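You operate a simulated robot arm through the tools that you are given. There is no shell and no other tool. Be economical: measure what you need, move in short steps, check, and stop when the job is done.

The job below is to be done with a simulated robot arm. You get a single attempt, and the scene is never put back.

TASK
Bend the green taped pipe to 45 degrees, then park the bender lever.
Fine: the pipe stays in the bender, locked by the yellow clamp lever.

Only the result counts: the job must be done as asked and must still hold three seconds after the hand-in. Knocking over, shifting, dropping, spilling or breaking anything else fails it.

THE ROBOT
A 7-joint arm with a three-finger gripper on a trunk, on a base that drives. Base frame: it is fixed to the floor where the robot stands at the start and does not move with it; the origin is under the middle of the robot, x ahead of it, y to its left, z up; the surface under the hand at the start is at about z = 0.88. Lengths are in m, angles in degrees, forces in N, time in s.
With the tool pointing down near the work surface it reaches from about 0.46 to 0.92 m from the robot's upright axis, wherever it stands. Its first joint turns from -166.0 to 166.0 degrees. Places, roughly: bed of the pipe bender [0.7, -1, 0.9]; bender lever [0.8, -0.8, 0.9]; driver button [0.5, -0.3, 1.1]; left clip bolt [0.6, 0.3, 1]; long level [-3.25, -0.25, 0]; rail knob [0.6, 0.4, 1]; right clip bolt [0.6, -0.1, 1]; short level [0.5, -1.25, 1]; yellow clamp lever [0.7, -1.2, 1]. Payload 2.69 kg.
Tool frame: the origin (TCP) lies between the finger pads and is the grasp point; the fingertips stand 0.029 m ahead of it; z points along the fingers, y is the line along which they close. Largest opening 0.12 m; the body of the gripper starts 0.078 m behind the TCP.
Orientation is that of the tool frame in the base frame, as a unit quaternion [x, y, z, w]. With the fingers straight down and closing along the base's y, the tool's x points along the base's -x, its y along +y and its z along -z.

THE INTERFACE
- The arm moves only by the tool nudge_tool. Its argument "plan" is a list of rows, each an object (a shift or turn left out is 0, a gripper value left out holds the last) with "linear": the shift along the tool's x, y, z in units of 400 mm (1.0 is 400 mm), a list of three; "dr": the turn, a rotation vector about the tool's x, y, z in units of 120 degrees (1.0 is 120 degrees), a list of three. In form: [{"linear": [dx, dy, dz], "dr": [wx, wy, wz]}, ...]. A call has 1 to 20 rows; each row is the pose to reach, as a shift and turn from the pose commanded when the call began, along the tool's axes at that moment. "grip" is the finger opening in m, from 0 to 0.12, set as the call begins (left out, the last holds). A call with a number of a shift or a turn outside -1 to 1 is refused whole. Rows are played at 5 a second. More than 0.05 m and 8.6 degrees between two rows, or a gripper value outside its range, and nothing of the call is played. Where a pose cannot be reached the arm comes as near as it can. A force on the tool above 90 N (or 10 N above the force at the start of the call, whichever is more), or a blocked arm, ends the call early, and 0.2 s more pass. Each finger halts on what it meets, pressing with about 27 N; the grip force reading is that of the motor and also rises with nothing between the fingers. The clock runs only during rows and for 0.2 s after the last one: add rows that repeat a pose to give the fingers time. It gives the time, the measured TCP pose, the force on the tool (base axes), the opening and the grip force at its end, in the units of the frame above (readings bear some noise), with the torque about the TCP (base axes, N m) and any sound that the robot's microphone picked up.
- Cameras (640 x 400 px; columns grow to the right, rows downward): "scene" is now at [0.244, -0.0158, 1.3498]; the picture's right is [-0.15, -0.99, 0.00], its down [-0.56, 0.09, -0.82] and it looks along [0.81, -0.13, -0.57] (base axes); focal length 222 px, centre (320, 200). "wrist" rides on the gripper at [0.063, 0, -0.104] in the tool frame; the picture's right is [0.00, 1.00, 0.00], its down [-0.83, 0.00, -0.56] and it looks along [-0.56, 0.00, 0.83] (tool axes); focal length 275 px, centre (320, 200). There is no depth. A picture from a camera that has moved, and an enlarged one, comes with that camera's place and axes in the base frame and with its lens.
- grab_frame(camera): a new picture of that camera. No time passes.
- raise_lower(by): slides the trunk up (or, below 0, down) by that many m; the arm and the scene camera ride with it, the base frame stays. It gives what a move gives, with no picture.
- base_move(legs): drives the robot by 1 to 6 legs, each [ahead, left, turn to the left] in m, m and degrees, along the robot's own axes; the way and the turn of a leg run together, so that a leg with both is an arc; at most 1.5 m and 180 degrees a leg. The arm and the cameras ride along, it lands a little off, and it stops where it bumps. It gives what a move gives.
- aim_head(pan, tilt): turns the head with the scene camera to pan (to the left, within 86 degrees either way) and tilt (down, from -29 to 69), counted from straight ahead of the robot. It gives what a move gives.
- enlarge(camera, box): a new picture of the part [left, top, right, bottom] of that camera's present view, enlarged. No time passes.
- hand_in(): hands the job in; it is judged then, once.

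Go step by step. Nothing tells you exact positions but the pictures and the camera data: compare them with the known pose of the tool, close in by small moves and look again before you grip or let go. The budget is 120 turns and 78 pictures, counting those below and the enlarged ones. Unless the task says otherwise, let go and move clear before handing in, and close with one line.

The tools are called after "Emit:" as a command line: name --argument value ..., lists and objects as JSON in quotes. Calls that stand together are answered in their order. nudge_tool: Moves the arm, as the interface text tells. Its arguments: {"type":"object","properties":{"plan":{"type":"array"},"grip":{"type":"number"}},"required":["plan"]} The other tools are called the same way: raise_lower (by) slides the trunk up or down; base_move (legs) drives the base; aim_head (pan, tilt) turns the head that bears the scene camera; grab_frame (camera) takes a picture; enlarge (camera, box) takes an enlarged picture of a part of a camera's view; hand_in () hands the job in.

At the start:

```text
time: 0.0
ee_pos: [0.4291, -0.2517, 1.1745]
orientation: [0.0, 1.0, 0.0, -0.001]
wrist_force: [-0.1, 0.2, 0.0]
torque: [-0.02, 0.05, -0.01]
gripper_width: 0.1199
finger_force: 0.0
trunk travel left (down, up): [-0.6, 0.013]
robot x, y, heading: [-0.0029, -0.0016, 0.3]
head pan, tilt: [-8.8, 34.5]
```

scene: 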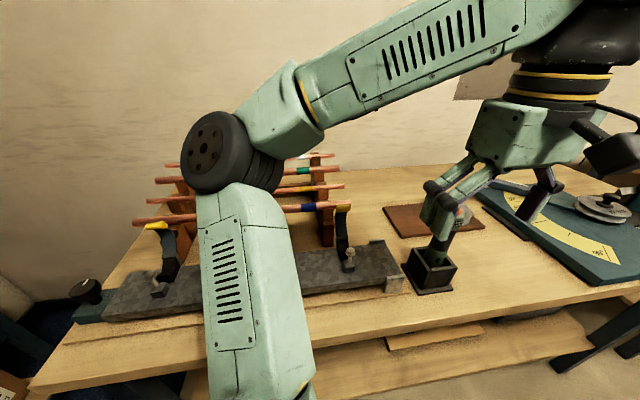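
wrist: 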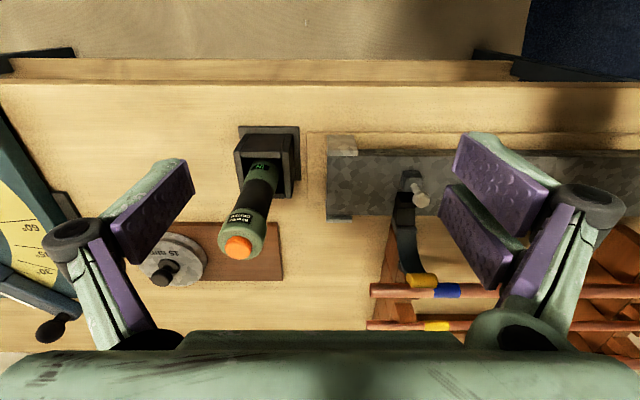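

The bench shows a pipe rack, a driver in a holder, and a bender to the right. I'll turn the head toward the bender and look.

Emit:
aim_head --pan -55 --tilt 30

Emit:
grab_frame --camera "scene"

```text
time: 1.1
ee_pos: [0.4301, -0.2518, 1.1744]
orientation: [0.0, 1.0, 0.0, 0.0]
wrist_force: [-0.2, 0.8, 0.7]
torque: [0.01, 0.0, 0.0]
gripper_width: 0.1197
finger_force: 0.0
trunk travel left (down, up): [-0.6, 0.013]
robot x, y, heading: [-0.001, 0.002, 0.0]
head pan, tilt: [-55.0, 30.0]
```

```text
75 pictures are left
camera scene: at [0.2086, -0.0762, 1.3568], right [-0.82, -0.57, 0.0], down [-0.29, 0.41, -0.87], along [0.5, -0.71, -0.5], focal length 222 px, centre (320, 200)
```

scene: 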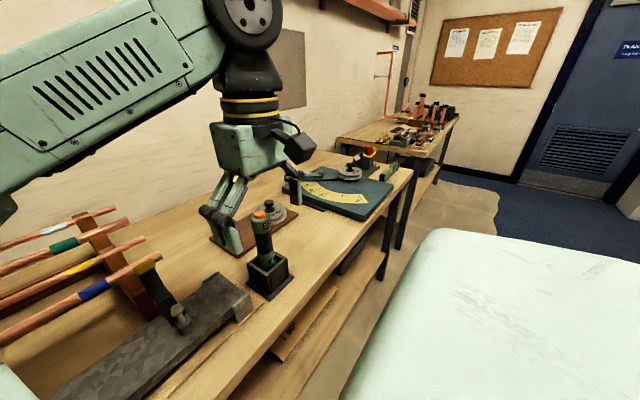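

I'll zoom in on the bender and the rack.

Emit:
enlarge --camera "scene" --box '[260, 130, 420, 230]'

Emit:
enlarge --camera "scene" --box '[0, 180, 240, 330]'

```text
4.00 times, centred on (340, 180) of scene
camera zoom: at [0.2086, -0.0762, 1.3568], right [-0.82, -0.57, 0.0], down [-0.29, 0.41, -0.87], along [0.5, -0.71, -0.5], focal length 886 px, centre (240, 280)
```

zoom: 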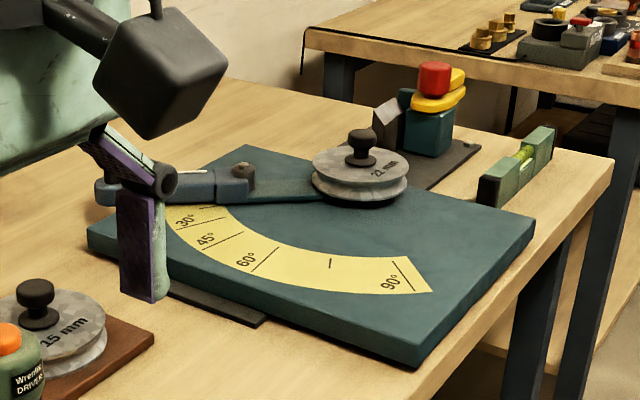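

```text
2.67 times, centred on (120, 255) of scene
camera zoom: at [0.2086, -0.0762, 1.3568], right [-0.82, -0.57, 0.0], down [-0.29, 0.41, -0.87], along [0.5, -0.71, -0.5], focal length 591 px, centre (853, 53)
```

zoom: 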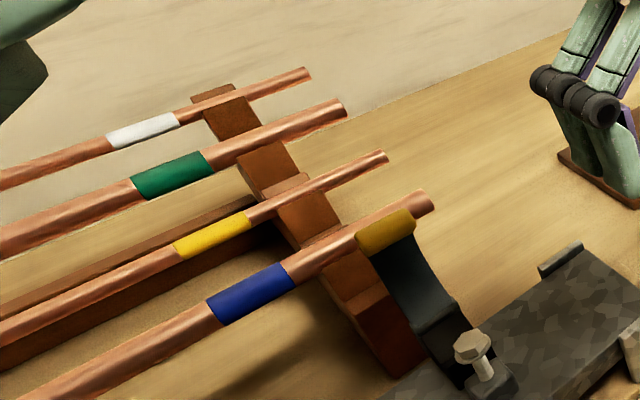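

Green looks like one of the thick (22 mm) pipes and the 22 mm former is on the bender. I'll look at the whole rack next.

Emit:
aim_head --pan 30 --tilt 32

Emit:
grab_frame --camera "scene"

```text
time: 2.7
ee_pos: [0.4283, -0.2524, 1.1747]
orientation: [0.001, 1.0, 0.0, 0.0]
wrist_force: [0.2, 1.2, -0.2]
torque: [0.01, 0.01, -0.02]
gripper_width: 0.12
finger_force: 0.0
trunk travel left (down, up): [-0.6, 0.013]
robot x, y, heading: [-0.0009, -0.0005, -0.1]
head pan, tilt: [30.0, 32.0]
```

```text
72 pictures are left
camera scene: at [0.2343, 0.0425, 1.3537], right [0.5, -0.87, 0.0], down [-0.46, -0.26, -0.85], along [0.73, 0.42, -0.53], focal length 222 px, centre (320, 200)
```

scene: 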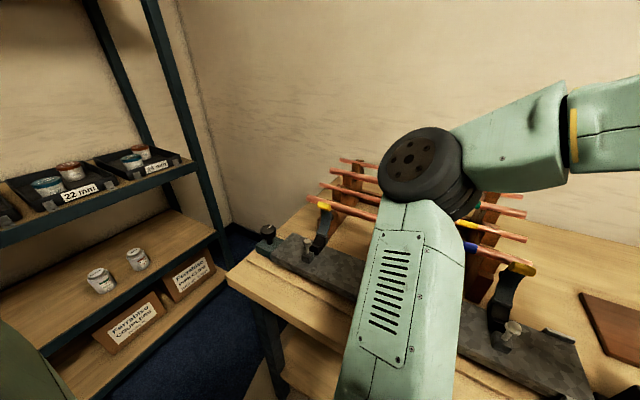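

The pipes lie along y on the rack. I'll take the wrist camera over the rack for a better look.

Emit:
nudge_tool --plan '[{"linear": [0, 0.1, -0.05]}, {"linear": [0, 0.2, -0.1]}, {"linear": [0, 0.3, -0.15]}, {"linear": [0, 0.4, -0.2]}, {"linear": [0, 0.5, -0.25]}, {"linear": [0, 0.6, -0.25]}, {"linear": [0, 0.7, -0.25]}]'

Emit:
grab_frame --camera "wrist"

Emit:
aim_head --pan 0 --tilt 35

Emit:
grab_frame --camera "scene"

```text
time: 4.3
ee_pos: [0.4201, -0.0431, 1.1942]
orientation: [0.131, 0.991, -0.006, -0.004]
wrist_force: [0.3, 0.1, 0.2]
torque: [-0.04, -0.04, 0.01]
gripper_width: 0.1202
finger_force: 0.0
out of reach, approached as far as the arm can: row 1, 2, 3, 4, 5, 6, 7
trunk travel left (down, up): [-0.6, 0.013]
robot x, y, heading: [-0.0018, 0.0008, 0.1]
head pan, tilt: [30.0, 32.0]
stopped in row 7: the arm was blocked; the commanded pose is now the measured one
```

```text
71 pictures are left
camera wrist: at [0.3611, -0.0262, 1.2986], right [0.26, 0.97, -0.01], down [0.81, -0.21, 0.55], along [0.53, -0.15, -0.83], focal length 275 px, centre (320, 200)
```

wrist: 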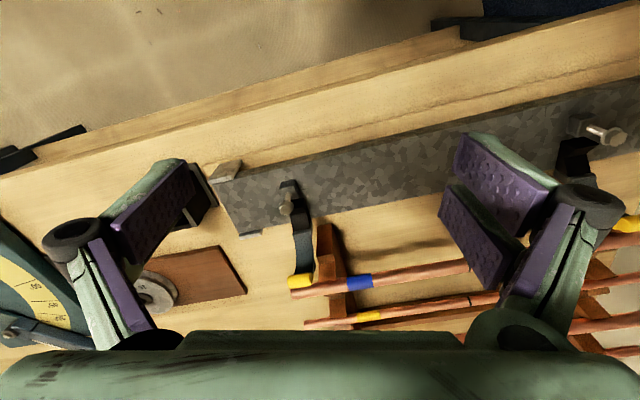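

```text
time: 5.2
ee_pos: [0.4213, -0.0424, 1.1952]
orientation: [0.132, 0.991, -0.005, -0.003]
wrist_force: [-0.2, -0.1, -0.9]
torque: [-0.01, 0.02, 0.03]
gripper_width: 0.12
finger_force: 0.1
trunk travel left (down, up): [-0.6, 0.013]
robot x, y, heading: [0.0034, -0.0006, -0.0]
head pan, tilt: [0.0, 35.0]
```

```text
70 pictures are left
camera scene: at [0.2448, -0.0022, 1.349], right [0.0, -1.0, 0.0], down [-0.57, 0.0, -0.82], along [0.82, 0.0, -0.57], focal length 222 px, centre (320, 200)
```

scene: 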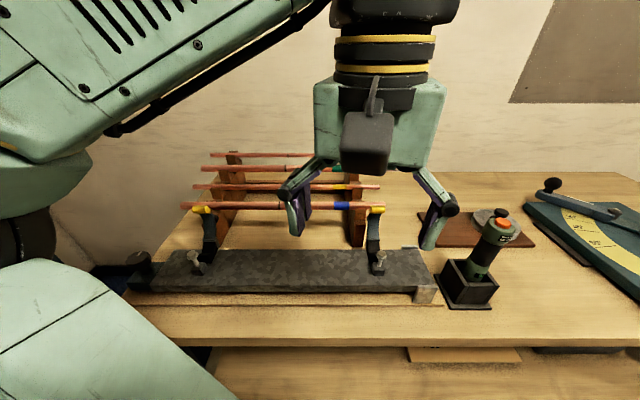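

The rack is visible now. I'll zoom in on it.

Emit:
enlarge --camera "scene" --box '[170, 130, 410, 280]'

```text
2.67 times, centred on (290, 205) of scene
camera zoom: at [0.2448, -0.0022, 1.349], right [0.0, -1.0, 0.0], down [-0.57, 0.0, -0.82], along [0.82, 0.0, -0.57], focal length 591 px, centre (400, 187)
```

zoom: 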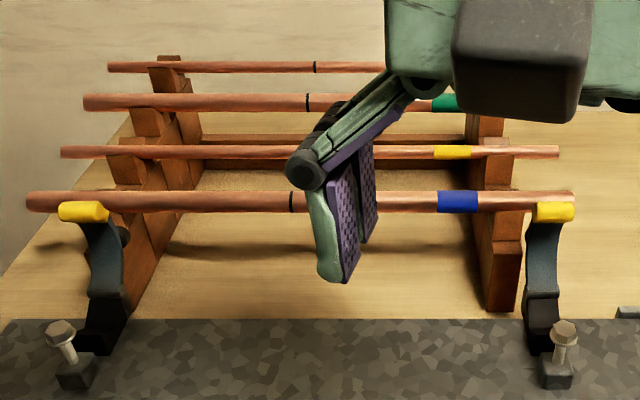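

I have rough pipe positions: green at about x≈0.89, z≈1.02, y from -0.18 to 0.38, with a black bend mark near its middle. Before picking it up I'll retract the arm and drive to the bender to study it.

Emit:
nudge_tool --plan '[{"linear": [-0.06, -0.08, -0.03], "dr": [0, 0, -0.025]}, {"linear": [-0.12, -0.16, -0.06], "dr": [0, 0, -0.05]}, {"linear": [-0.18, -0.24, -0.09], "dr": [0, 0, -0.075]}, {"linear": [-0.24, -0.32, -0.12], "dr": [0, 0, -0.1]}, {"linear": [-0.323, -0.41, -0.15], "dr": [0, 0, -0.125]}]'

Emit:
base_move --legs '[[-0.05, -0.9, 0]]'

Emit:
aim_head --pan -15 --tilt 45

Emit:
grab_frame --camera "scene"

Emit:
grab_frame --camera "wrist"

```text
refused: row 5 steps farther than a row can; nothing moved
```

```text
time: 12.6
ee_pos: [0.3771, -0.9407, 1.1944]
orientation: [0.124, 0.992, -0.004, -0.003]
wrist_force: [0.1, -0.6, 0.6]
torque: [0.0, 0.0, 0.03]
gripper_width: 0.12
finger_force: 0.1
trunk travel left (down, up): [-0.6, 0.013]
robot x, y, heading: [-0.0401, -0.9089, 0.5]
head pan, tilt: [0.0, 35.0]
```

```text
time: 13.4
ee_pos: [0.3774, -0.9417, 1.1941]
orientation: [0.126, 0.992, -0.005, -0.004]
wrist_force: [1.3, 0.3, 0.2]
torque: [0.01, 0.02, -0.02]
gripper_width: 0.1197
finger_force: 0.0
trunk travel left (down, up): [-0.6, 0.013]
robot x, y, heading: [-0.0443, -0.9043, 0.6]
head pan, tilt: [-15.0, 45.0]
```

```text
68 pictures are left
camera scene: at [0.1911, -0.9237, 1.3342], right [-0.25, -0.97, 0.0], down [-0.69, 0.17, -0.71], along [0.69, -0.17, -0.71], focal length 222 px, centre (320, 200)
```

scene: 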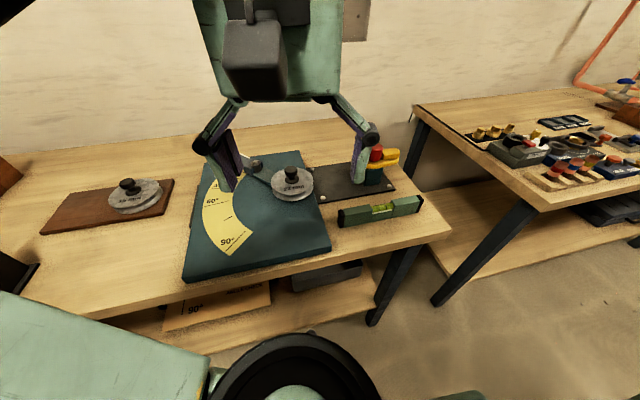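

```text
67 pictures are left
camera wrist: at [0.3168, -0.9254, 1.2986], right [0.24, 0.97, -0.01], down [0.81, -0.2, 0.55], along [0.53, -0.14, -0.83], focal length 275 px, centre (320, 200)
```

wrist: 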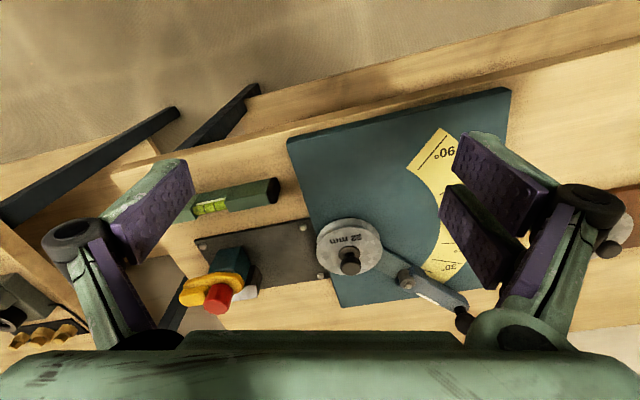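

I'll zoom in on the bender from both cameras.

Emit:
enlarge --camera "wrist" --box '[170, 190, 490, 340]'

Emit:
enlarge --camera "scene" --box '[180, 130, 420, 280]'

```text
2.00 times, centred on (330, 265) of wrist
camera zoom: at [0.3168, -0.9254, 1.2986], right [0.24, 0.97, -0.01], down [0.81, -0.2, 0.55], along [0.53, -0.14, -0.83], focal length 551 px, centre (300, 70)
```

zoom: 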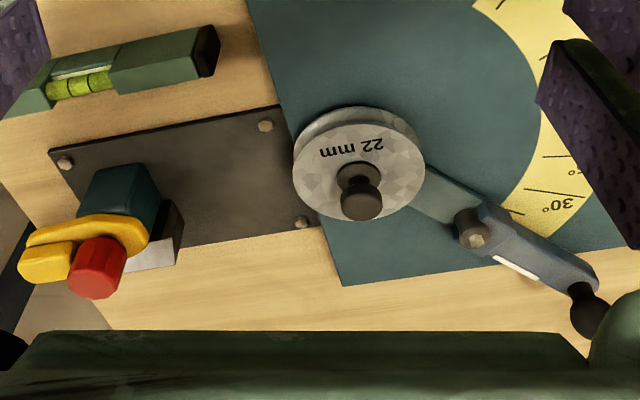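

```text
2.67 times, centred on (300, 205) of scene
camera zoom: at [0.1911, -0.9237, 1.3342], right [-0.25, -0.97, 0.0], down [-0.69, 0.17, -0.71], along [0.69, -0.17, -0.71], focal length 591 px, centre (373, 187)
```

zoom: 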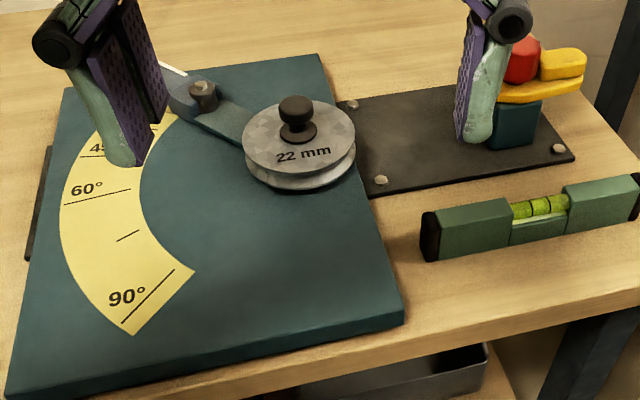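

I'll straighten the arm and take it forward for a closer wrist view.

Emit:
nudge_tool --plan '[{"linear": [-0.08, -0.02, -0.04], "dr": [0, 0, -0.03]}, {"linear": [-0.16, -0.04, -0.08], "dr": [0, 0, -0.06]}, {"linear": [-0.245, -0.055, -0.115], "dr": [0, 0, -0.09]}, {"linear": [-0.327, -0.073, -0.15], "dr": [0, 0, -0.121]}]'

Emit:
grab_frame --camera "wrist"

```text
time: 14.4
ee_pos: [0.4893, -0.9985, 1.1881]
orientation: [-0.002, 1.0, -0.009, -0.003]
wrist_force: [-0.5, -0.3, 0.4]
torque: [-0.07, 0.0, 0.02]
gripper_width: 0.1201
finger_force: 0.1
out of reach, approached as far as the arm can: row 1, 2, 3, 4
trunk travel left (down, up): [-0.6, 0.013]
robot x, y, heading: [-0.0434, -0.902, 0.6]
head pan, tilt: [-15.0, 45.0]
```

```text
64 pictures are left
camera wrist: at [0.4264, -0.9985, 1.2928], right [-0.01, 1.0, -0.02], down [0.83, 0.02, 0.55], along [0.55, -0.01, -0.83], focal length 275 px, centre (320, 200)
```

wrist: 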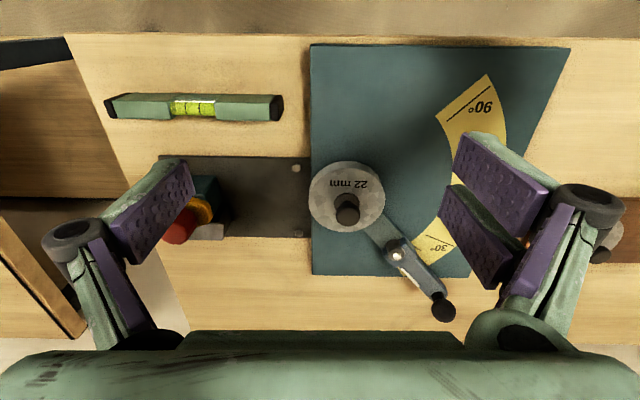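

I'll shift the arm left so the head camera can see the clamp, former and lever unobstructed, then look.

Emit:
nudge_tool --plan '[{"linear": [0, 0.1, 0]}, {"linear": [0, 0.2, 0]}, {"linear": [0, 0.3, 0]}, {"linear": [0, 0.4, 0]}, {"linear": [0, 0.5, 0]}, {"linear": [0, 0.6, 0]}, {"linear": [0, 0.7, 0]}]'

Emit:
aim_head --pan -20 --tilt 38

Emit:
enlarge --camera "scene" --box '[200, 120, 440, 270]'

Emit:
enlarge --camera "wrist" --box '[0, 120, 320, 320]'

```text
time: 15.6
ee_pos: [0.5039, -0.8736, 1.181]
orientation: [0.095, 0.995, -0.014, -0.006]
wrist_force: [-0.7, 0.3, 0.2]
torque: [0.0, -0.02, -0.02]
gripper_width: 0.1202
finger_force: 0.1
out of reach, approached as far as the arm can: row 5
trunk travel left (down, up): [-0.6, 0.013]
robot x, y, heading: [-0.0466, -0.9011, 0.8]
head pan, tilt: [-15.0, 45.0]
stopped in row 5: the arm was blocked; the commanded pose is now the measured one
```

```text
time: 16.2
ee_pos: [0.5035, -0.8738, 1.1822]
orientation: [0.095, 0.995, -0.013, -0.005]
wrist_force: [0.7, -1.0, 0.1]
torque: [0.04, 0.03, -0.02]
gripper_width: 0.1201
finger_force: 0.1
trunk travel left (down, up): [-0.6, 0.013]
robot x, y, heading: [-0.0465, -0.9059, 0.7]
head pan, tilt: [-20.0, 38.0]
```

```text
2.67 times, centred on (320, 195) of scene
camera zoom: at [0.1937, -0.9323, 1.3444], right [-0.33, -0.94, 0.0], down [-0.58, 0.2, -0.79], along [0.74, -0.26, -0.62], focal length 591 px, centre (320, 213)
```

zoom: 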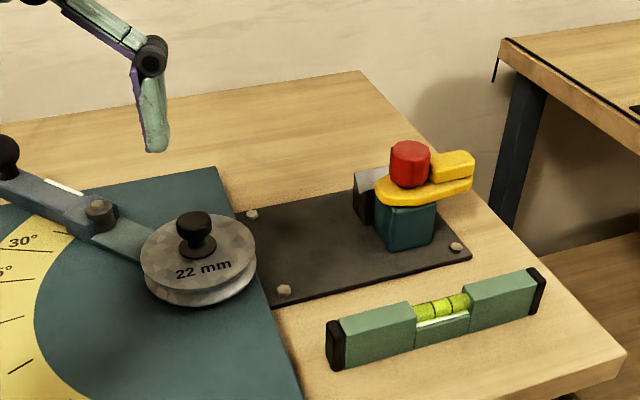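

```text
2.00 times, centred on (160, 220) of wrist
camera zoom: at [0.443, -0.8599, 1.2868], right [0.19, 0.98, -0.03], down [0.82, -0.14, 0.55], along [0.54, -0.12, -0.83], focal length 551 px, centre (640, 160)
```

zoom: 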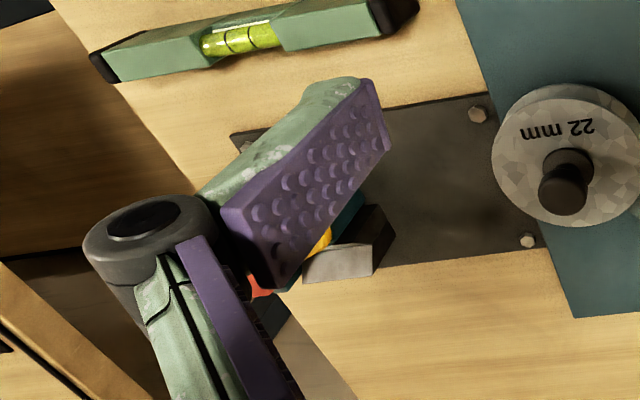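

The clamp is a teal block with a yellow lever and a grey jaw behind it. I'll lower the trunk for a flatter view.

Emit:
raise_lower --by -0.15

Emit:
aim_head --pan -25 --tilt 30

Emit:
enlarge --camera "scene" --box '[220, 120, 420, 245]'

```text
time: 18.0
ee_pos: [0.502, -0.873, 1.033]
orientation: [0.096, 0.995, -0.014, -0.005]
wrist_force: [0.6, -0.1, 0.1]
torque: [-0.02, -0.02, 0.02]
gripper_width: 0.12
finger_force: 0.1
trunk travel left (down, up): [-0.45, 0.163]
robot x, y, heading: [-0.0446, -0.9026, 0.4]
head pan, tilt: [-20.0, 38.0]
```

```text
time: 18.7
ee_pos: [0.5023, -0.8749, 1.033]
orientation: [0.095, 0.995, -0.013, -0.005]
wrist_force: [1.0, 0.0, -0.4]
torque: [-0.04, -0.03, 0.01]
gripper_width: 0.12
finger_force: 0.1
trunk travel left (down, up): [-0.45, 0.163]
robot x, y, heading: [-0.0466, -0.9047, 0.6]
head pan, tilt: [-25.0, 30.0]
```

```text
3.20 times, centred on (320, 182) of scene
camera zoom: at [0.1947, -0.941, 1.2068], right [-0.41, -0.91, 0.0], down [-0.46, 0.21, -0.87], along [0.79, -0.36, -0.5], focal length 709 px, centre (320, 256)
```

zoom: 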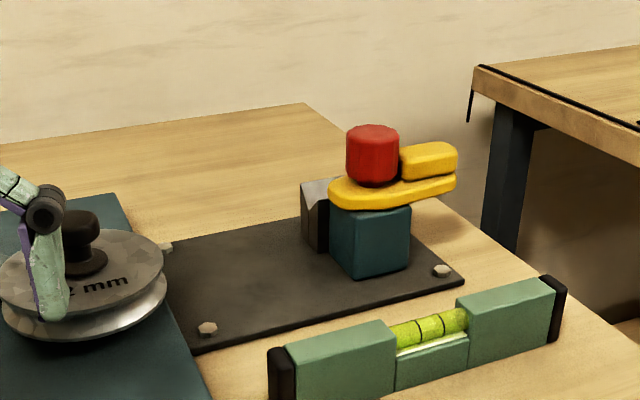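

I need a view from the left side along the pipe axis. I'll raise the trunk a bit, drive left, and look back at the clamp.

Emit:
raise_lower --by 0.1

Emit:
base_move --legs '[[0, 0.45, 0]]'

Emit:
aim_head --pan -58 --tilt 25

Emit:
grab_frame --camera "scene"

```text
time: 20.0
ee_pos: [0.503, -0.8739, 1.132]
orientation: [0.096, 0.995, -0.014, -0.005]
wrist_force: [1.2, -0.3, 0.5]
torque: [0.04, 0.0, -0.01]
gripper_width: 0.1197
finger_force: 0.2
trunk travel left (down, up): [-0.55, 0.063]
robot x, y, heading: [-0.0468, -0.9073, 0.9]
head pan, tilt: [-25.0, 30.0]
```

```text
time: 24.1
ee_pos: [0.4976, -0.4206, 1.1323]
orientation: [0.094, 0.995, -0.014, -0.005]
wrist_force: [0.1, 0.6, 0.2]
torque: [0.01, 0.02, 0.01]
gripper_width: 0.1199
finger_force: 0.1
trunk travel left (down, up): [-0.55, 0.063]
robot x, y, heading: [-0.0534, -0.4553, 0.9]
head pan, tilt: [-25.0, 30.0]
```

```text
time: 25.0
ee_pos: [0.4968, -0.421, 1.1312]
orientation: [0.095, 0.995, -0.013, -0.004]
wrist_force: [0.5, -1.0, -0.4]
torque: [-0.02, 0.01, 0.01]
gripper_width: 0.1201
finger_force: 0.1
trunk travel left (down, up): [-0.55, 0.063]
robot x, y, heading: [-0.0511, -0.4548, 1.0]
head pan, tilt: [-58.0, 25.0]
```

```text
60 pictures are left
camera scene: at [0.1561, -0.5296, 1.3148], right [-0.84, -0.54, 0.0], down [-0.23, 0.35, -0.91], along [0.49, -0.76, -0.42], focal length 222 px, centre (320, 200)
```

scene: 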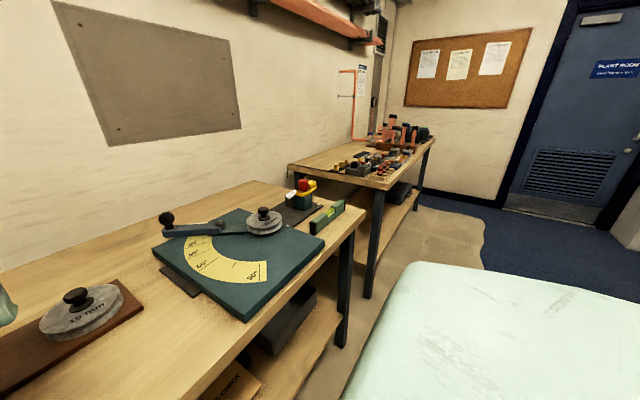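

Emit:
enlarge --camera "scene" --box '[270, 165, 350, 215]'

Emit:
enlarge --camera "scene" --box '[150, 180, 310, 280]'

```text
8.00 times, centred on (310, 190) of scene
camera zoom: at [0.1561, -0.5296, 1.3148], right [-0.84, -0.54, 0.0], down [-0.23, 0.35, -0.91], along [0.49, -0.76, -0.42], focal length 1772 px, centre (400, 280)
```

zoom: 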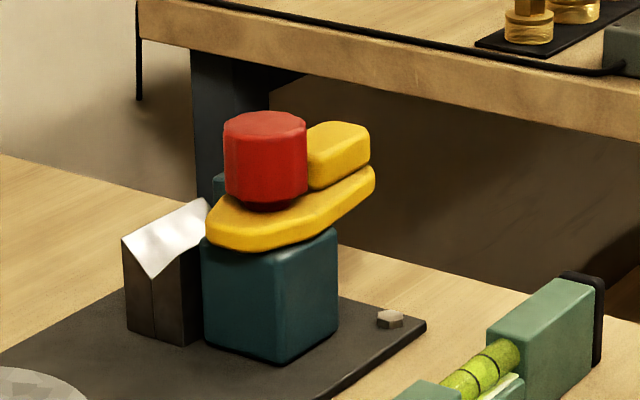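

```text
4.00 times, centred on (230, 230) of scene
camera zoom: at [0.1561, -0.5296, 1.3148], right [-0.84, -0.54, 0.0], down [-0.23, 0.35, -0.91], along [0.49, -0.76, -0.42], focal length 886 px, centre (680, 80)
```

zoom: 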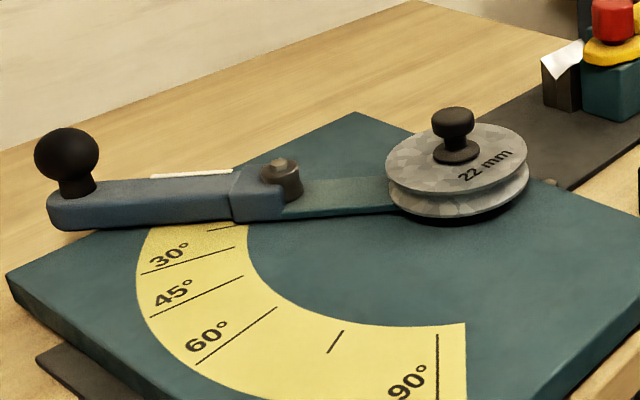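

The clamp is a V-block with a yellow swing lever, and the pipe must lie on the far (+x) side of the former, inside the lever's pin. The black mark should sit near the former. I'll fetch the green pipe now by raising the trunk and driving to the rack.

Emit:
raise_lower --by 0.063

Emit:
base_move --legs '[[0.05, 0.45, -1]]'

Emit:
grab_frame --camera "wrist"

```text
time: 26.1
ee_pos: [0.4968, -0.4206, 1.1935]
orientation: [0.094, 0.995, -0.014, -0.006]
wrist_force: [0.3, -0.3, -0.3]
torque: [0.01, 0.04, 0.01]
gripper_width: 0.1201
finger_force: 0.0
trunk travel left (down, up): [-0.613, 0.0]
robot x, y, heading: [-0.0487, -0.452, 1.0]
head pan, tilt: [-58.0, 25.0]
```

```text
time: 30.1
ee_pos: [0.5425, 0.0218, 1.1952]
orientation: [0.101, 0.995, -0.013, -0.005]
wrist_force: [-0.6, 0.6, -0.4]
torque: [0.01, 0.0, 0.01]
gripper_width: 0.1198
finger_force: 0.0
trunk travel left (down, up): [-0.613, 0.0]
robot x, y, heading: [-0.0026, -0.0029, 0.5]
head pan, tilt: [-58.0, 25.0]
```

```text
57 pictures are left
camera wrist: at [0.4833, 0.0373, 1.2994], right [0.2, 0.98, -0.03], down [0.82, -0.15, 0.55], along [0.53, -0.13, -0.84], focal length 275 px, centre (320, 200)
```

wrist: 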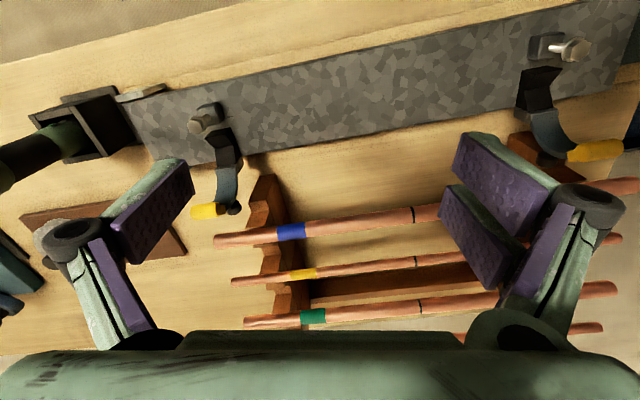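

The green pipe's mark is at about (0.85–0.88, 0.108, ~1.03). I'll move over it with the fingers turned to close along x, then look again.

Emit:
nudge_tool --plan '[{"linear": [-0.068, 0.018, 0], "dr": [0, 0, 0.065]}, {"linear": [-0.136, 0.036, 0], "dr": [0, 0, 0.13]}, {"linear": [-0.204, 0.053, 0], "dr": [0, 0, 0.195]}, {"linear": [-0.27, 0.07, 0], "dr": [0, 0, 0.26]}, {"linear": [-0.34, 0.09, 0], "dr": [0, 0, 0.325]}, {"linear": [-0.407, 0.107, 0], "dr": [0, 0, 0.39]}, {"linear": [-0.475, 0.125, 0], "dr": [0, 0, 0.455]}, {"linear": [-0.542, 0.142, 0], "dr": [0, 0, 0.52]}, {"linear": [-0.61, 0.16, 0], "dr": [0, 0, 0.585]}, {"linear": [-0.678, 0.178, 0], "dr": [0, 0, 0.65]}, {"linear": [-0.678, 0.178, 0], "dr": [0, 0, 0.65]}]'

Emit:
grab_frame --camera "wrist"

```text
time: 32.5
ee_pos: [0.5202, -0.162, 1.081]
orientation: [0.704, 0.71, -0.015, 0.006]
wrist_force: [0.5, 0.1, 0.0]
torque: [-0.02, 0.0, 0.03]
gripper_width: 0.1199
finger_force: 0.0
out of reach, approached as far as the arm can: row 4, 5, 6, 7, 8, 9, 10, 11
trunk travel left (down, up): [-0.613, 0.0]
robot x, y, heading: [-0.0066, -0.0041, 0.2]
head pan, tilt: [-58.0, 25.0]
```

```text
56 pictures are left
camera wrist: at [0.5202, -0.097, 1.183], right [1.0, 0.01, -0.01], down [0.02, -0.82, 0.58], along [0.0, -0.58, -0.82], focal length 275 px, centre (320, 200)
```

wrist: 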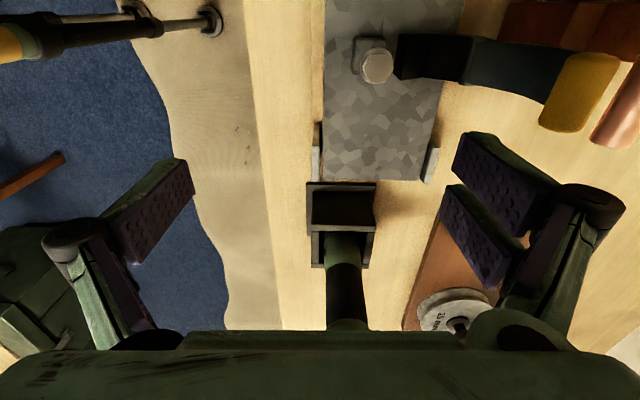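

The arm went off course near its limits and is close to the driver. I'll back up and away from it first.

Emit:
nudge_tool --plan '[{"linear": [0.03, 0, -0.08]}, {"linear": [0.1, 0, -0.16]}, {"linear": [0.18, 0.03, -0.24]}, {"linear": [0.26, 0.1, -0.26]}, {"linear": [0.34, 0.2, -0.26]}]'

```text
refused: row 5 steps farther than a row can; nothing moved
```

Emit:
nudge_tool --plan '[{"linear": [0.03, 0, -0.08]}, {"linear": [0.1, 0, -0.16]}, {"linear": [0.18, 0.03, -0.23]}, {"linear": [0.26, 0.09, -0.25]}, {"linear": [0.34, 0.15, -0.25]}]'

```text
time: 33.7
ee_pos: [0.4719, -0.1205, 1.131]
orientation: [0.704, 0.71, -0.013, 0.005]
wrist_force: [0.1, 0.7, 0.3]
torque: [0.0, 0.01, -0.01]
gripper_width: 0.1201
finger_force: 0.0
out of reach, approached as far as the arm can: row 1, 2, 3, 4, 5
trunk travel left (down, up): [-0.613, 0.0]
robot x, y, heading: [-0.0056, 0.0004, 0.2]
head pan, tilt: [-58.0, 25.0]
```

This wrist side is limited, so I'll rotate back to neutral while moving up and forward.

Emit:
nudge_tool --plan '[{"linear": [0.025, 0.02, -0.0125], "dr": [0, 0, -0.0625]}, {"linear": [0.05, 0.04, -0.025], "dr": [0, 0, -0.125]}, {"linear": [0.075, 0.06, -0.0375], "dr": [0, 0, -0.1875]}, {"linear": [0.1, 0.08, -0.05], "dr": [0, 0, -0.25]}, {"linear": [0.125, 0.11, -0.0625], "dr": [0, 0, -0.3125]}, {"linear": [0.15, 0.14, -0.075], "dr": [0, 0, -0.375]}, {"linear": [0.175, 0.17, -0.0875], "dr": [0, 0, -0.4375]}, {"linear": [0.2, 0.2, -0.1], "dr": [0, 0, -0.5]}, {"linear": [0.225, 0.25, -0.1125], "dr": [0, 0, -0.5625]}, {"linear": [0.25, 0.3, -0.125], "dr": [0, 0, -0.625]}, {"linear": [0.275, 0.35, -0.1375], "dr": [0, 0, -0.6875]}, {"linear": [0.3, 0.4, -0.15], "dr": [0, 0, -0.75]}]'

Emit:
nudge_tool --plan '[{"linear": [0, 0, 0]}]'

```text
time: 36.3
ee_pos: [0.6276, 0.0054, 1.1843]
orientation: [-0.004, 1.0, -0.012, -0.007]
wrist_force: [0.6, 0.4, 0.2]
torque: [-0.04, -0.01, 0.01]
gripper_width: 0.12
finger_force: 0.0
trunk travel left (down, up): [-0.613, 0.0]
robot x, y, heading: [-0.0082, 0.0001, 0.2]
head pan, tilt: [-58.0, 25.0]
```

```text
time: 36.7
ee_pos: [0.6276, 0.0051, 1.1847]
orientation: [-0.004, 1.0, -0.013, -0.007]
wrist_force: [1.0, 0.0, -0.1]
torque: [-0.02, 0.01, -0.02]
gripper_width: 0.1199
finger_force: 0.0
trunk travel left (down, up): [-0.613, 0.0]
robot x, y, heading: [-0.0082, -0.0013, 0.3]
head pan, tilt: [-58.0, 25.0]
```

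The pose is reached. Next I'll go forward and then rotate the other way (-90°).

Emit:
nudge_tool --plan '[{"linear": [-0.11, 0.02, 0]}, {"linear": [-0.22, 0.04, 0]}, {"linear": [-0.33, 0.06, 0]}, {"linear": [-0.43, 0.0875, 0]}]'

Emit:
nudge_tool --plan '[{"dr": [0, 0, -0.068]}, {"dr": [0, 0, -0.136]}, {"dr": [0, 0, -0.205]}, {"dr": [0, 0, -0.273]}, {"dr": [0, 0, -0.341]}, {"dr": [0, 0, -0.409]}, {"dr": [0, 0, -0.477]}, {"dr": [0, 0, -0.545]}, {"dr": [0, 0, -0.614]}, {"dr": [0, 0, -0.682]}, {"dr": [0, 0, -0.75]}]'

Emit:
grab_frame --camera "wrist"

```text
time: 37.7
ee_pos: [0.8002, 0.0438, 1.169]
orientation: [-0.004, 1.0, -0.013, -0.006]
wrist_force: [-0.9, 0.4, 0.3]
torque: [-0.05, 0.02, 0.03]
gripper_width: 0.1199
finger_force: 0.0
out of reach, approached as far as the arm can: row 3, 4
trunk travel left (down, up): [-0.613, 0.0]
robot x, y, heading: [-0.0054, -0.0007, 0.2]
head pan, tilt: [-58.0, 25.0]
```

```text
time: 40.1
ee_pos: [0.7958, 0.0433, 1.1694]
orientation: [0.711, -0.703, 0.007, 0.013]
wrist_force: [-0.4, 0.1, 0.3]
torque: [0.02, -0.02, 0.0]
gripper_width: 0.1201
finger_force: 0.1
trunk travel left (down, up): [-0.613, 0.0]
robot x, y, heading: [-0.0048, -0.0007, -0.0]
head pan, tilt: [-58.0, 25.0]
```

```text
55 pictures are left
camera wrist: at [0.7981, -0.018, 1.2754], right [-1.0, -0.01, 0.01], down [-0.01, 0.85, 0.53], along [-0.02, 0.53, -0.85], focal length 275 px, centre (320, 200)
```

wrist: 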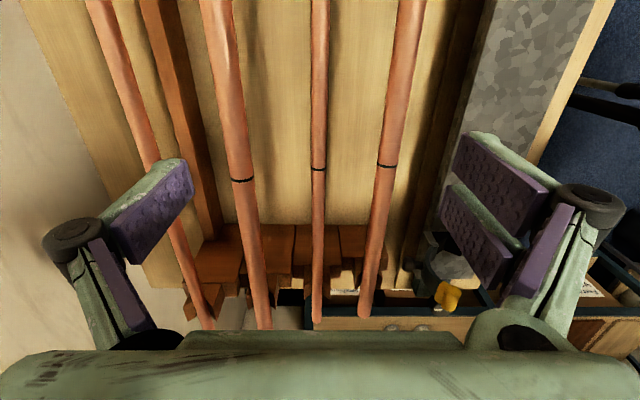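

The green mark is at (0.871, 0.112, 1.03). I'll center above it at y≈0.037, close the fingers to 6 cm, and check before descending.

Emit:
nudge_tool --plan '[{"linear": [0.005, -0.1, 0]}, {"linear": [0.005, -0.19, 0.05]}, {"linear": [0.005, -0.19, 0.12]}, {"linear": [0.005, -0.19, 0.12]}]' --grip 0.06

Emit:
grab_frame --camera "wrist"

```text
time: 41.1
ee_pos: [0.8662, 0.0405, 1.1189]
orientation: [0.71, -0.704, 0.005, 0.014]
wrist_force: [0.1, 0.4, -0.2]
torque: [0.0, -0.02, -0.03]
gripper_width: 0.0599
finger_force: 0.1
out of reach, approached as far as the arm can: row 1, 2, 3, 4
trunk travel left (down, up): [-0.613, 0.0]
robot x, y, heading: [-0.0051, -0.001, -0.0]
head pan, tilt: [-58.0, 25.0]
```

```text
54 pictures are left
camera wrist: at [0.8684, -0.0213, 1.2249], right [-1.0, -0.01, 0.01], down [0.0, 0.84, 0.53], along [-0.02, 0.53, -0.84], focal length 275 px, centre (320, 200)
```

wrist: 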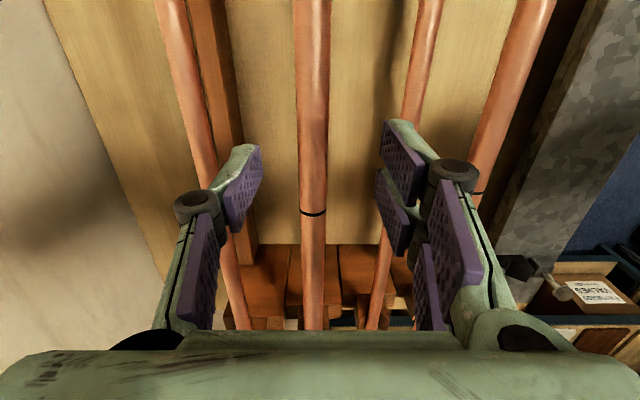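

The pipe is centered between the fingers. Descending to z≈1.036 and gripping.

Emit:
nudge_tool --plan '[{"linear": [0, -0.01, 0.07]}, {"linear": [0, -0.013, 0.14]}, {"linear": [0, -0.014, 0.205]}, {"linear": [0, -0.014, 0.205]}]'

Emit:
grab_frame --camera "wrist"

```text
time: 42.1
ee_pos: [0.8714, 0.0391, 1.0357]
orientation: [0.71, -0.704, 0.005, 0.013]
wrist_force: [-0.1, -0.1, -0.2]
torque: [-0.04, 0.01, -0.01]
gripper_width: 0.0602
finger_force: 0.0
trunk travel left (down, up): [-0.613, 0.0]
robot x, y, heading: [-0.0021, -0.0003, 0.3]
head pan, tilt: [-58.0, 25.0]
```

```text
53 pictures are left
camera wrist: at [0.8741, -0.0235, 1.1413], right [-1.0, -0.01, 0.01], down [0.0, 0.85, 0.53], along [-0.02, 0.53, -0.85], focal length 275 px, centre (320, 200)
```

wrist: 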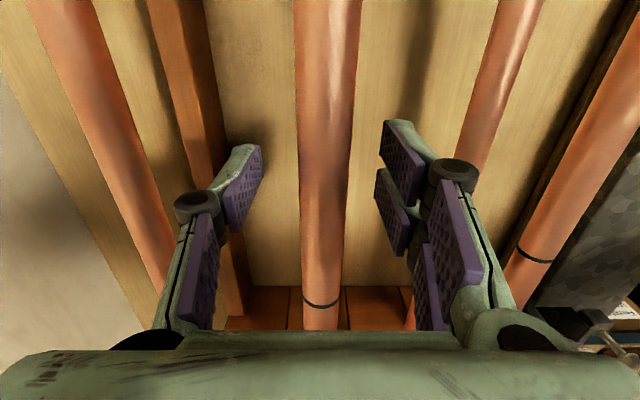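

The pipe is centered. Gripping.

Emit:
nudge_tool --plan '[{"linear": [0, 0, 0]}, {"linear": [0, 0, 0]}, {"linear": [0, 0, 0]}, {"linear": [0, 0, 0]}, {"linear": [0, 0, 0]}]' --grip 0.0

Emit:
nudge_tool --plan '[{"linear": [0, 0, -0.04]}, {"linear": [0, 0, -0.08]}, {"linear": [0, 0, -0.12]}, {"linear": [0, 0, -0.2]}, {"linear": [0, 0, -0.3]}, {"linear": [0, 0, -0.3]}]'

Emit:
grab_frame --camera "wrist"

```text
time: 43.3
ee_pos: [0.8704, 0.0384, 1.0358]
orientation: [0.709, -0.705, 0.005, 0.015]
wrist_force: [-7.4, 0.5, 0.8]
torque: [-0.26, 0.04, -0.37]
gripper_width: 0.0199
finger_force: 27.4
trunk travel left (down, up): [-0.613, 0.0]
robot x, y, heading: [-0.0018, -0.0062, -0.0]
head pan, tilt: [-58.0, 25.0]
```

```text
time: 44.7
ee_pos: [0.8596, 0.0415, 1.132]
orientation: [0.709, -0.705, 0.005, 0.014]
wrist_force: [-0.1, 0.1, -3.1]
torque: [-0.17, -0.01, 0.01]
gripper_width: 0.0199
finger_force: 26.9
out of reach, approached as far as the arm can: row 4, 5, 6
trunk travel left (down, up): [-0.613, 0.0]
robot x, y, heading: [-0.0048, -0.0, 0.2]
head pan, tilt: [-58.0, 25.0]
```

```text
52 pictures are left
camera wrist: at [0.8616, -0.0196, 1.2372], right [-1.0, -0.01, 0.01], down [0.0, 0.85, 0.53], along [-0.02, 0.53, -0.85], focal length 275 px, centre (320, 200)
```

wrist: 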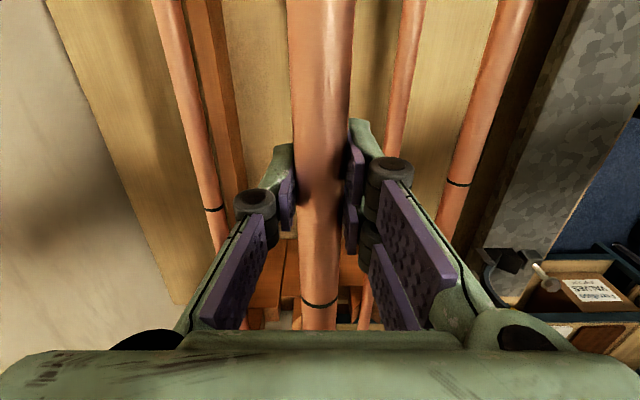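

The pipe is lifted, level, and weighs about 3 N. I'll pull back in x and drive right to the bender.

Emit:
nudge_tool --plan '[{"linear": [0, 0.1, 0]}, {"linear": [0, 0.2, -0.02]}, {"linear": [0, 0.28, -0.05]}, {"linear": [0, 0.28, -0.08]}]'

Emit:
base_move --legs '[[0, -1.06, 0]]'

Emit:
grab_frame --camera "wrist"

Emit:
aim_head --pan -10 --tilt 38

Emit:
grab_frame --camera "scene"

```text
time: 45.7
ee_pos: [0.747, 0.0417, 1.1644]
orientation: [0.71, -0.704, 0.006, 0.014]
wrist_force: [-0.2, 0.7, -2.5]
torque: [-0.16, -0.01, -0.01]
gripper_width: 0.0203
finger_force: 27.1
trunk travel left (down, up): [-0.613, 0.0]
robot x, y, heading: [-0.0052, 0.0018, 0.1]
head pan, tilt: [-58.0, 25.0]
```

```text
time: 54.3
ee_pos: [0.7546, -1.0197, 1.1647]
orientation: [0.713, -0.701, 0.005, 0.014]
wrist_force: [-0.9, -1.1, -3.6]
torque: [-0.18, 0.0, 0.0]
gripper_width: 0.0201
finger_force: 26.8
trunk travel left (down, up): [-0.613, 0.0]
robot x, y, heading: [0.003, -1.0695, 0.5]
head pan, tilt: [-58.0, 25.0]
```

```text
51 pictures are left
camera wrist: at [0.7582, -1.0813, 1.2699], right [-1.0, -0.02, 0.01], down [-0.01, 0.85, 0.53], along [-0.02, 0.53, -0.84], focal length 275 px, centre (320, 200)
```

wrist: 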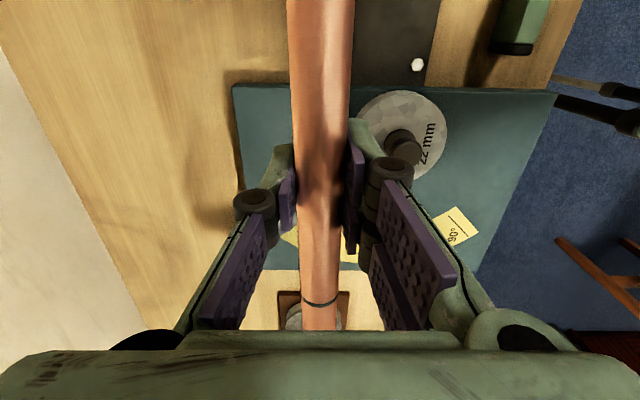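

```text
time: 55.4
ee_pos: [0.7553, -1.0204, 1.1647]
orientation: [0.713, -0.701, 0.004, 0.014]
wrist_force: [-0.1, 1.3, -2.6]
torque: [-0.19, 0.03, -0.01]
gripper_width: 0.0203
finger_force: 26.6
trunk travel left (down, up): [-0.613, 0.0]
robot x, y, heading: [0.0016, -1.0657, 0.9]
head pan, tilt: [-10.0, 38.0]
```

```text
50 pictures are left
camera scene: at [0.2459, -1.0842, 1.3571], right [-0.16, -0.99, 0.0], down [-0.61, 0.1, -0.79], along [0.78, -0.13, -0.62], focal length 222 px, centre (320, 200)
```

scene: 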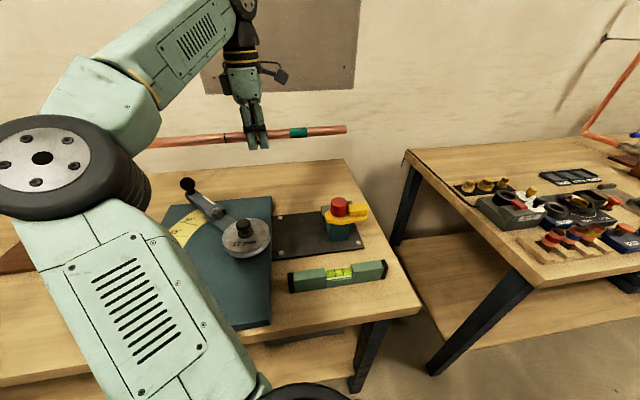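

I'm at the bender. I'll zoom in on the former and clamp for accurate positions.

Emit:
enlarge --camera "scene" --box '[170, 165, 390, 295]'

```text
2.91 times, centred on (280, 230) of scene
camera zoom: at [0.2459, -1.0842, 1.3571], right [-0.16, -0.99, 0.0], down [-0.61, 0.1, -0.79], along [0.78, -0.13, -0.62], focal length 644 px, centre (436, 113)
```

zoom: 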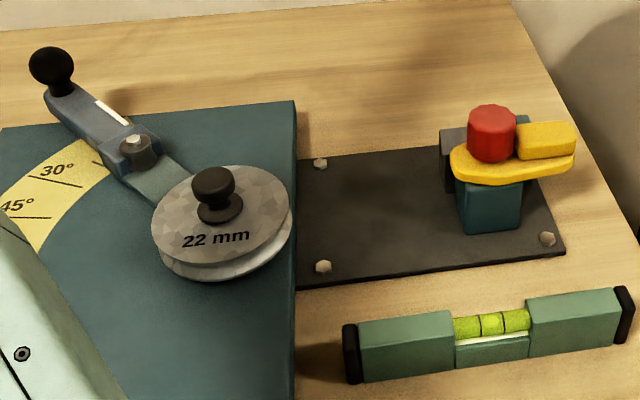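

Estimated pipe seat: V apex at x≈0.723, pipe axis z≈0.94, former center (0.655, -0.966). I'll position above at x≈0.726, y≈-1.04, fix the small yaw and descend to z≈1.0.

Emit:
nudge_tool --plan '[{"linear": [0.05, 0.05, 0.05], "dr": [0, 0, 0.0055]}, {"linear": [0.05, 0.072, 0.12], "dr": [0, 0, 0.0055]}, {"linear": [0.05, 0.072, 0.22], "dr": [0, 0, 0.0055]}, {"linear": [0.05, 0.072, 0.32], "dr": [0, 0, 0.0055]}, {"linear": [0.05, 0.072, 0.4], "dr": [0, 0, 0.0055]}, {"linear": [0.05, 0.072, 0.4], "dr": [0, 0, 0.0055]}]'

Emit:
grab_frame --camera "wrist"

Emit:
enlarge --camera "scene" --box '[170, 150, 390, 280]'

```text
time: 56.8
ee_pos: [0.7228, -1.0458, 1.0052]
orientation: [0.709, -0.705, 0.005, 0.013]
wrist_force: [-0.2, 0.6, -2.4]
torque: [-0.19, -0.01, 0.01]
gripper_width: 0.0198
finger_force: 26.7
trunk travel left (down, up): [-0.613, 0.0]
robot x, y, heading: [0.0057, -1.0704, 0.7]
head pan, tilt: [-10.0, 38.0]
```

```text
48 pictures are left
camera wrist: at [0.7261, -1.1065, 1.1106], right [-1.0, -0.01, 0.01], down [0.0, 0.85, 0.53], along [-0.02, 0.53, -0.85], focal length 275 px, centre (320, 200)
```

wrist: 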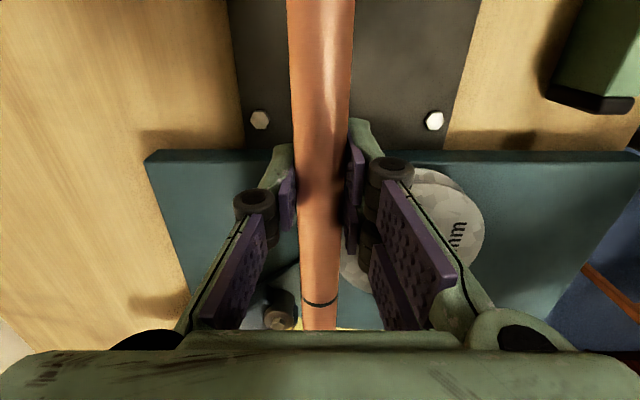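

```text
2.91 times, centred on (280, 215) of scene
camera zoom: at [0.2458, -1.0842, 1.3571], right [-0.16, -0.99, 0.0], down [-0.61, 0.1, -0.79], along [0.78, -0.13, -0.62], focal length 644 px, centre (436, 156)
```

zoom: 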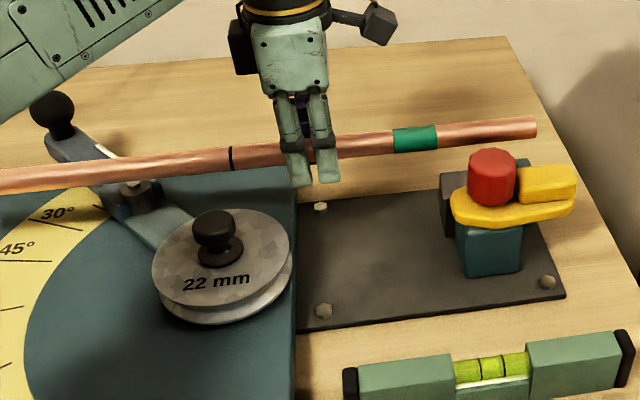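

The pipe is level and its right end reaches past the V-block. I'll lower it to just above the former's flange height and check alignment.

Emit:
nudge_tool --plan '[{"linear": [0, -0.003, 0.05]}, {"linear": [0, -0.003, 0.1]}, {"linear": [0, -0.003, 0.1]}]'

Emit:
grab_frame --camera "wrist"

Emit:
enlarge --camera "scene" --box '[200, 165, 360, 265]'

```text
time: 57.6
ee_pos: [0.7242, -1.0461, 0.9657]
orientation: [0.709, -0.705, 0.005, 0.014]
wrist_force: [0.3, 0.5, -2.9]
torque: [-0.17, 0.02, -0.05]
gripper_width: 0.0201
finger_force: 27.1
trunk travel left (down, up): [-0.613, 0.0]
robot x, y, heading: [0.0028, -1.0728, 0.7]
head pan, tilt: [-10.0, 38.0]
```

```text
46 pictures are left
camera wrist: at [0.7269, -1.1078, 1.0712], right [-1.0, -0.01, 0.01], down [0.0, 0.85, 0.53], along [-0.02, 0.53, -0.85], focal length 275 px, centre (320, 200)
```

wrist: 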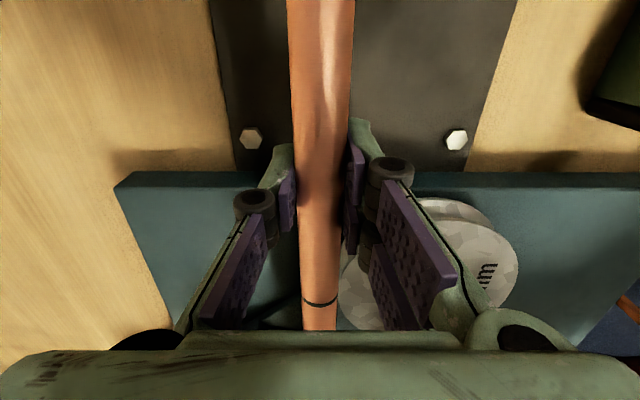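

```text
4.00 times, centred on (280, 215) of scene
camera zoom: at [0.2458, -1.0842, 1.3571], right [-0.16, -0.99, 0.0], down [-0.61, 0.1, -0.79], along [0.78, -0.13, -0.62], focal length 886 px, centre (480, 140)
```

zoom: 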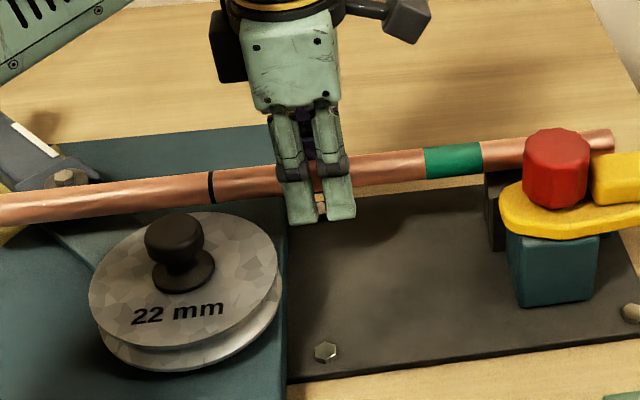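

Alignment looks good: the mark sits at the former's center. I'll lower in small steps slightly out (+x) to clear the flange and watch the force.

Emit:
nudge_tool --plan '[{"linear": [0, -0.01, 0.01]}, {"linear": [0, -0.01, 0.025]}, {"linear": [0, -0.01, 0.0375]}, {"linear": [0, -0.01, 0.0375]}]'

Emit:
grab_frame --camera "wrist"

```text
time: 58.6
ee_pos: [0.7275, -1.0468, 0.9513]
orientation: [0.708, -0.706, 0.005, 0.013]
wrist_force: [0.2, -2.4, 2.8]
torque: [-0.5, -0.01, -0.02]
gripper_width: 0.02
finger_force: 26.9
trunk travel left (down, up): [-0.613, 0.0]
robot x, y, heading: [0.0026, -1.0696, 0.6]
head pan, tilt: [-10.0, 38.0]
```

```text
44 pictures are left
camera wrist: at [0.73, -1.1081, 1.0568], right [-1.0, -0.01, 0.01], down [0.0, 0.85, 0.53], along [-0.01, 0.53, -0.85], focal length 275 px, centre (320, 200)
```

wrist: 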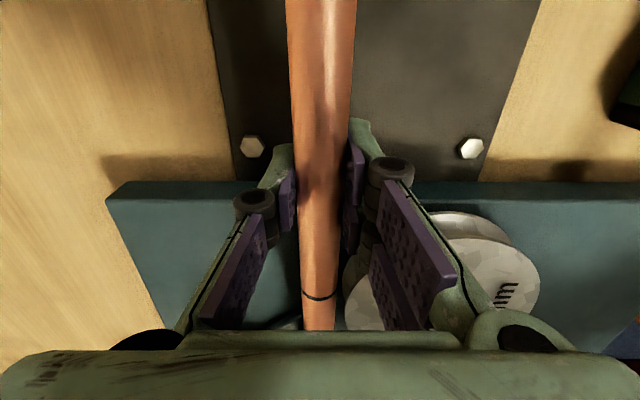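

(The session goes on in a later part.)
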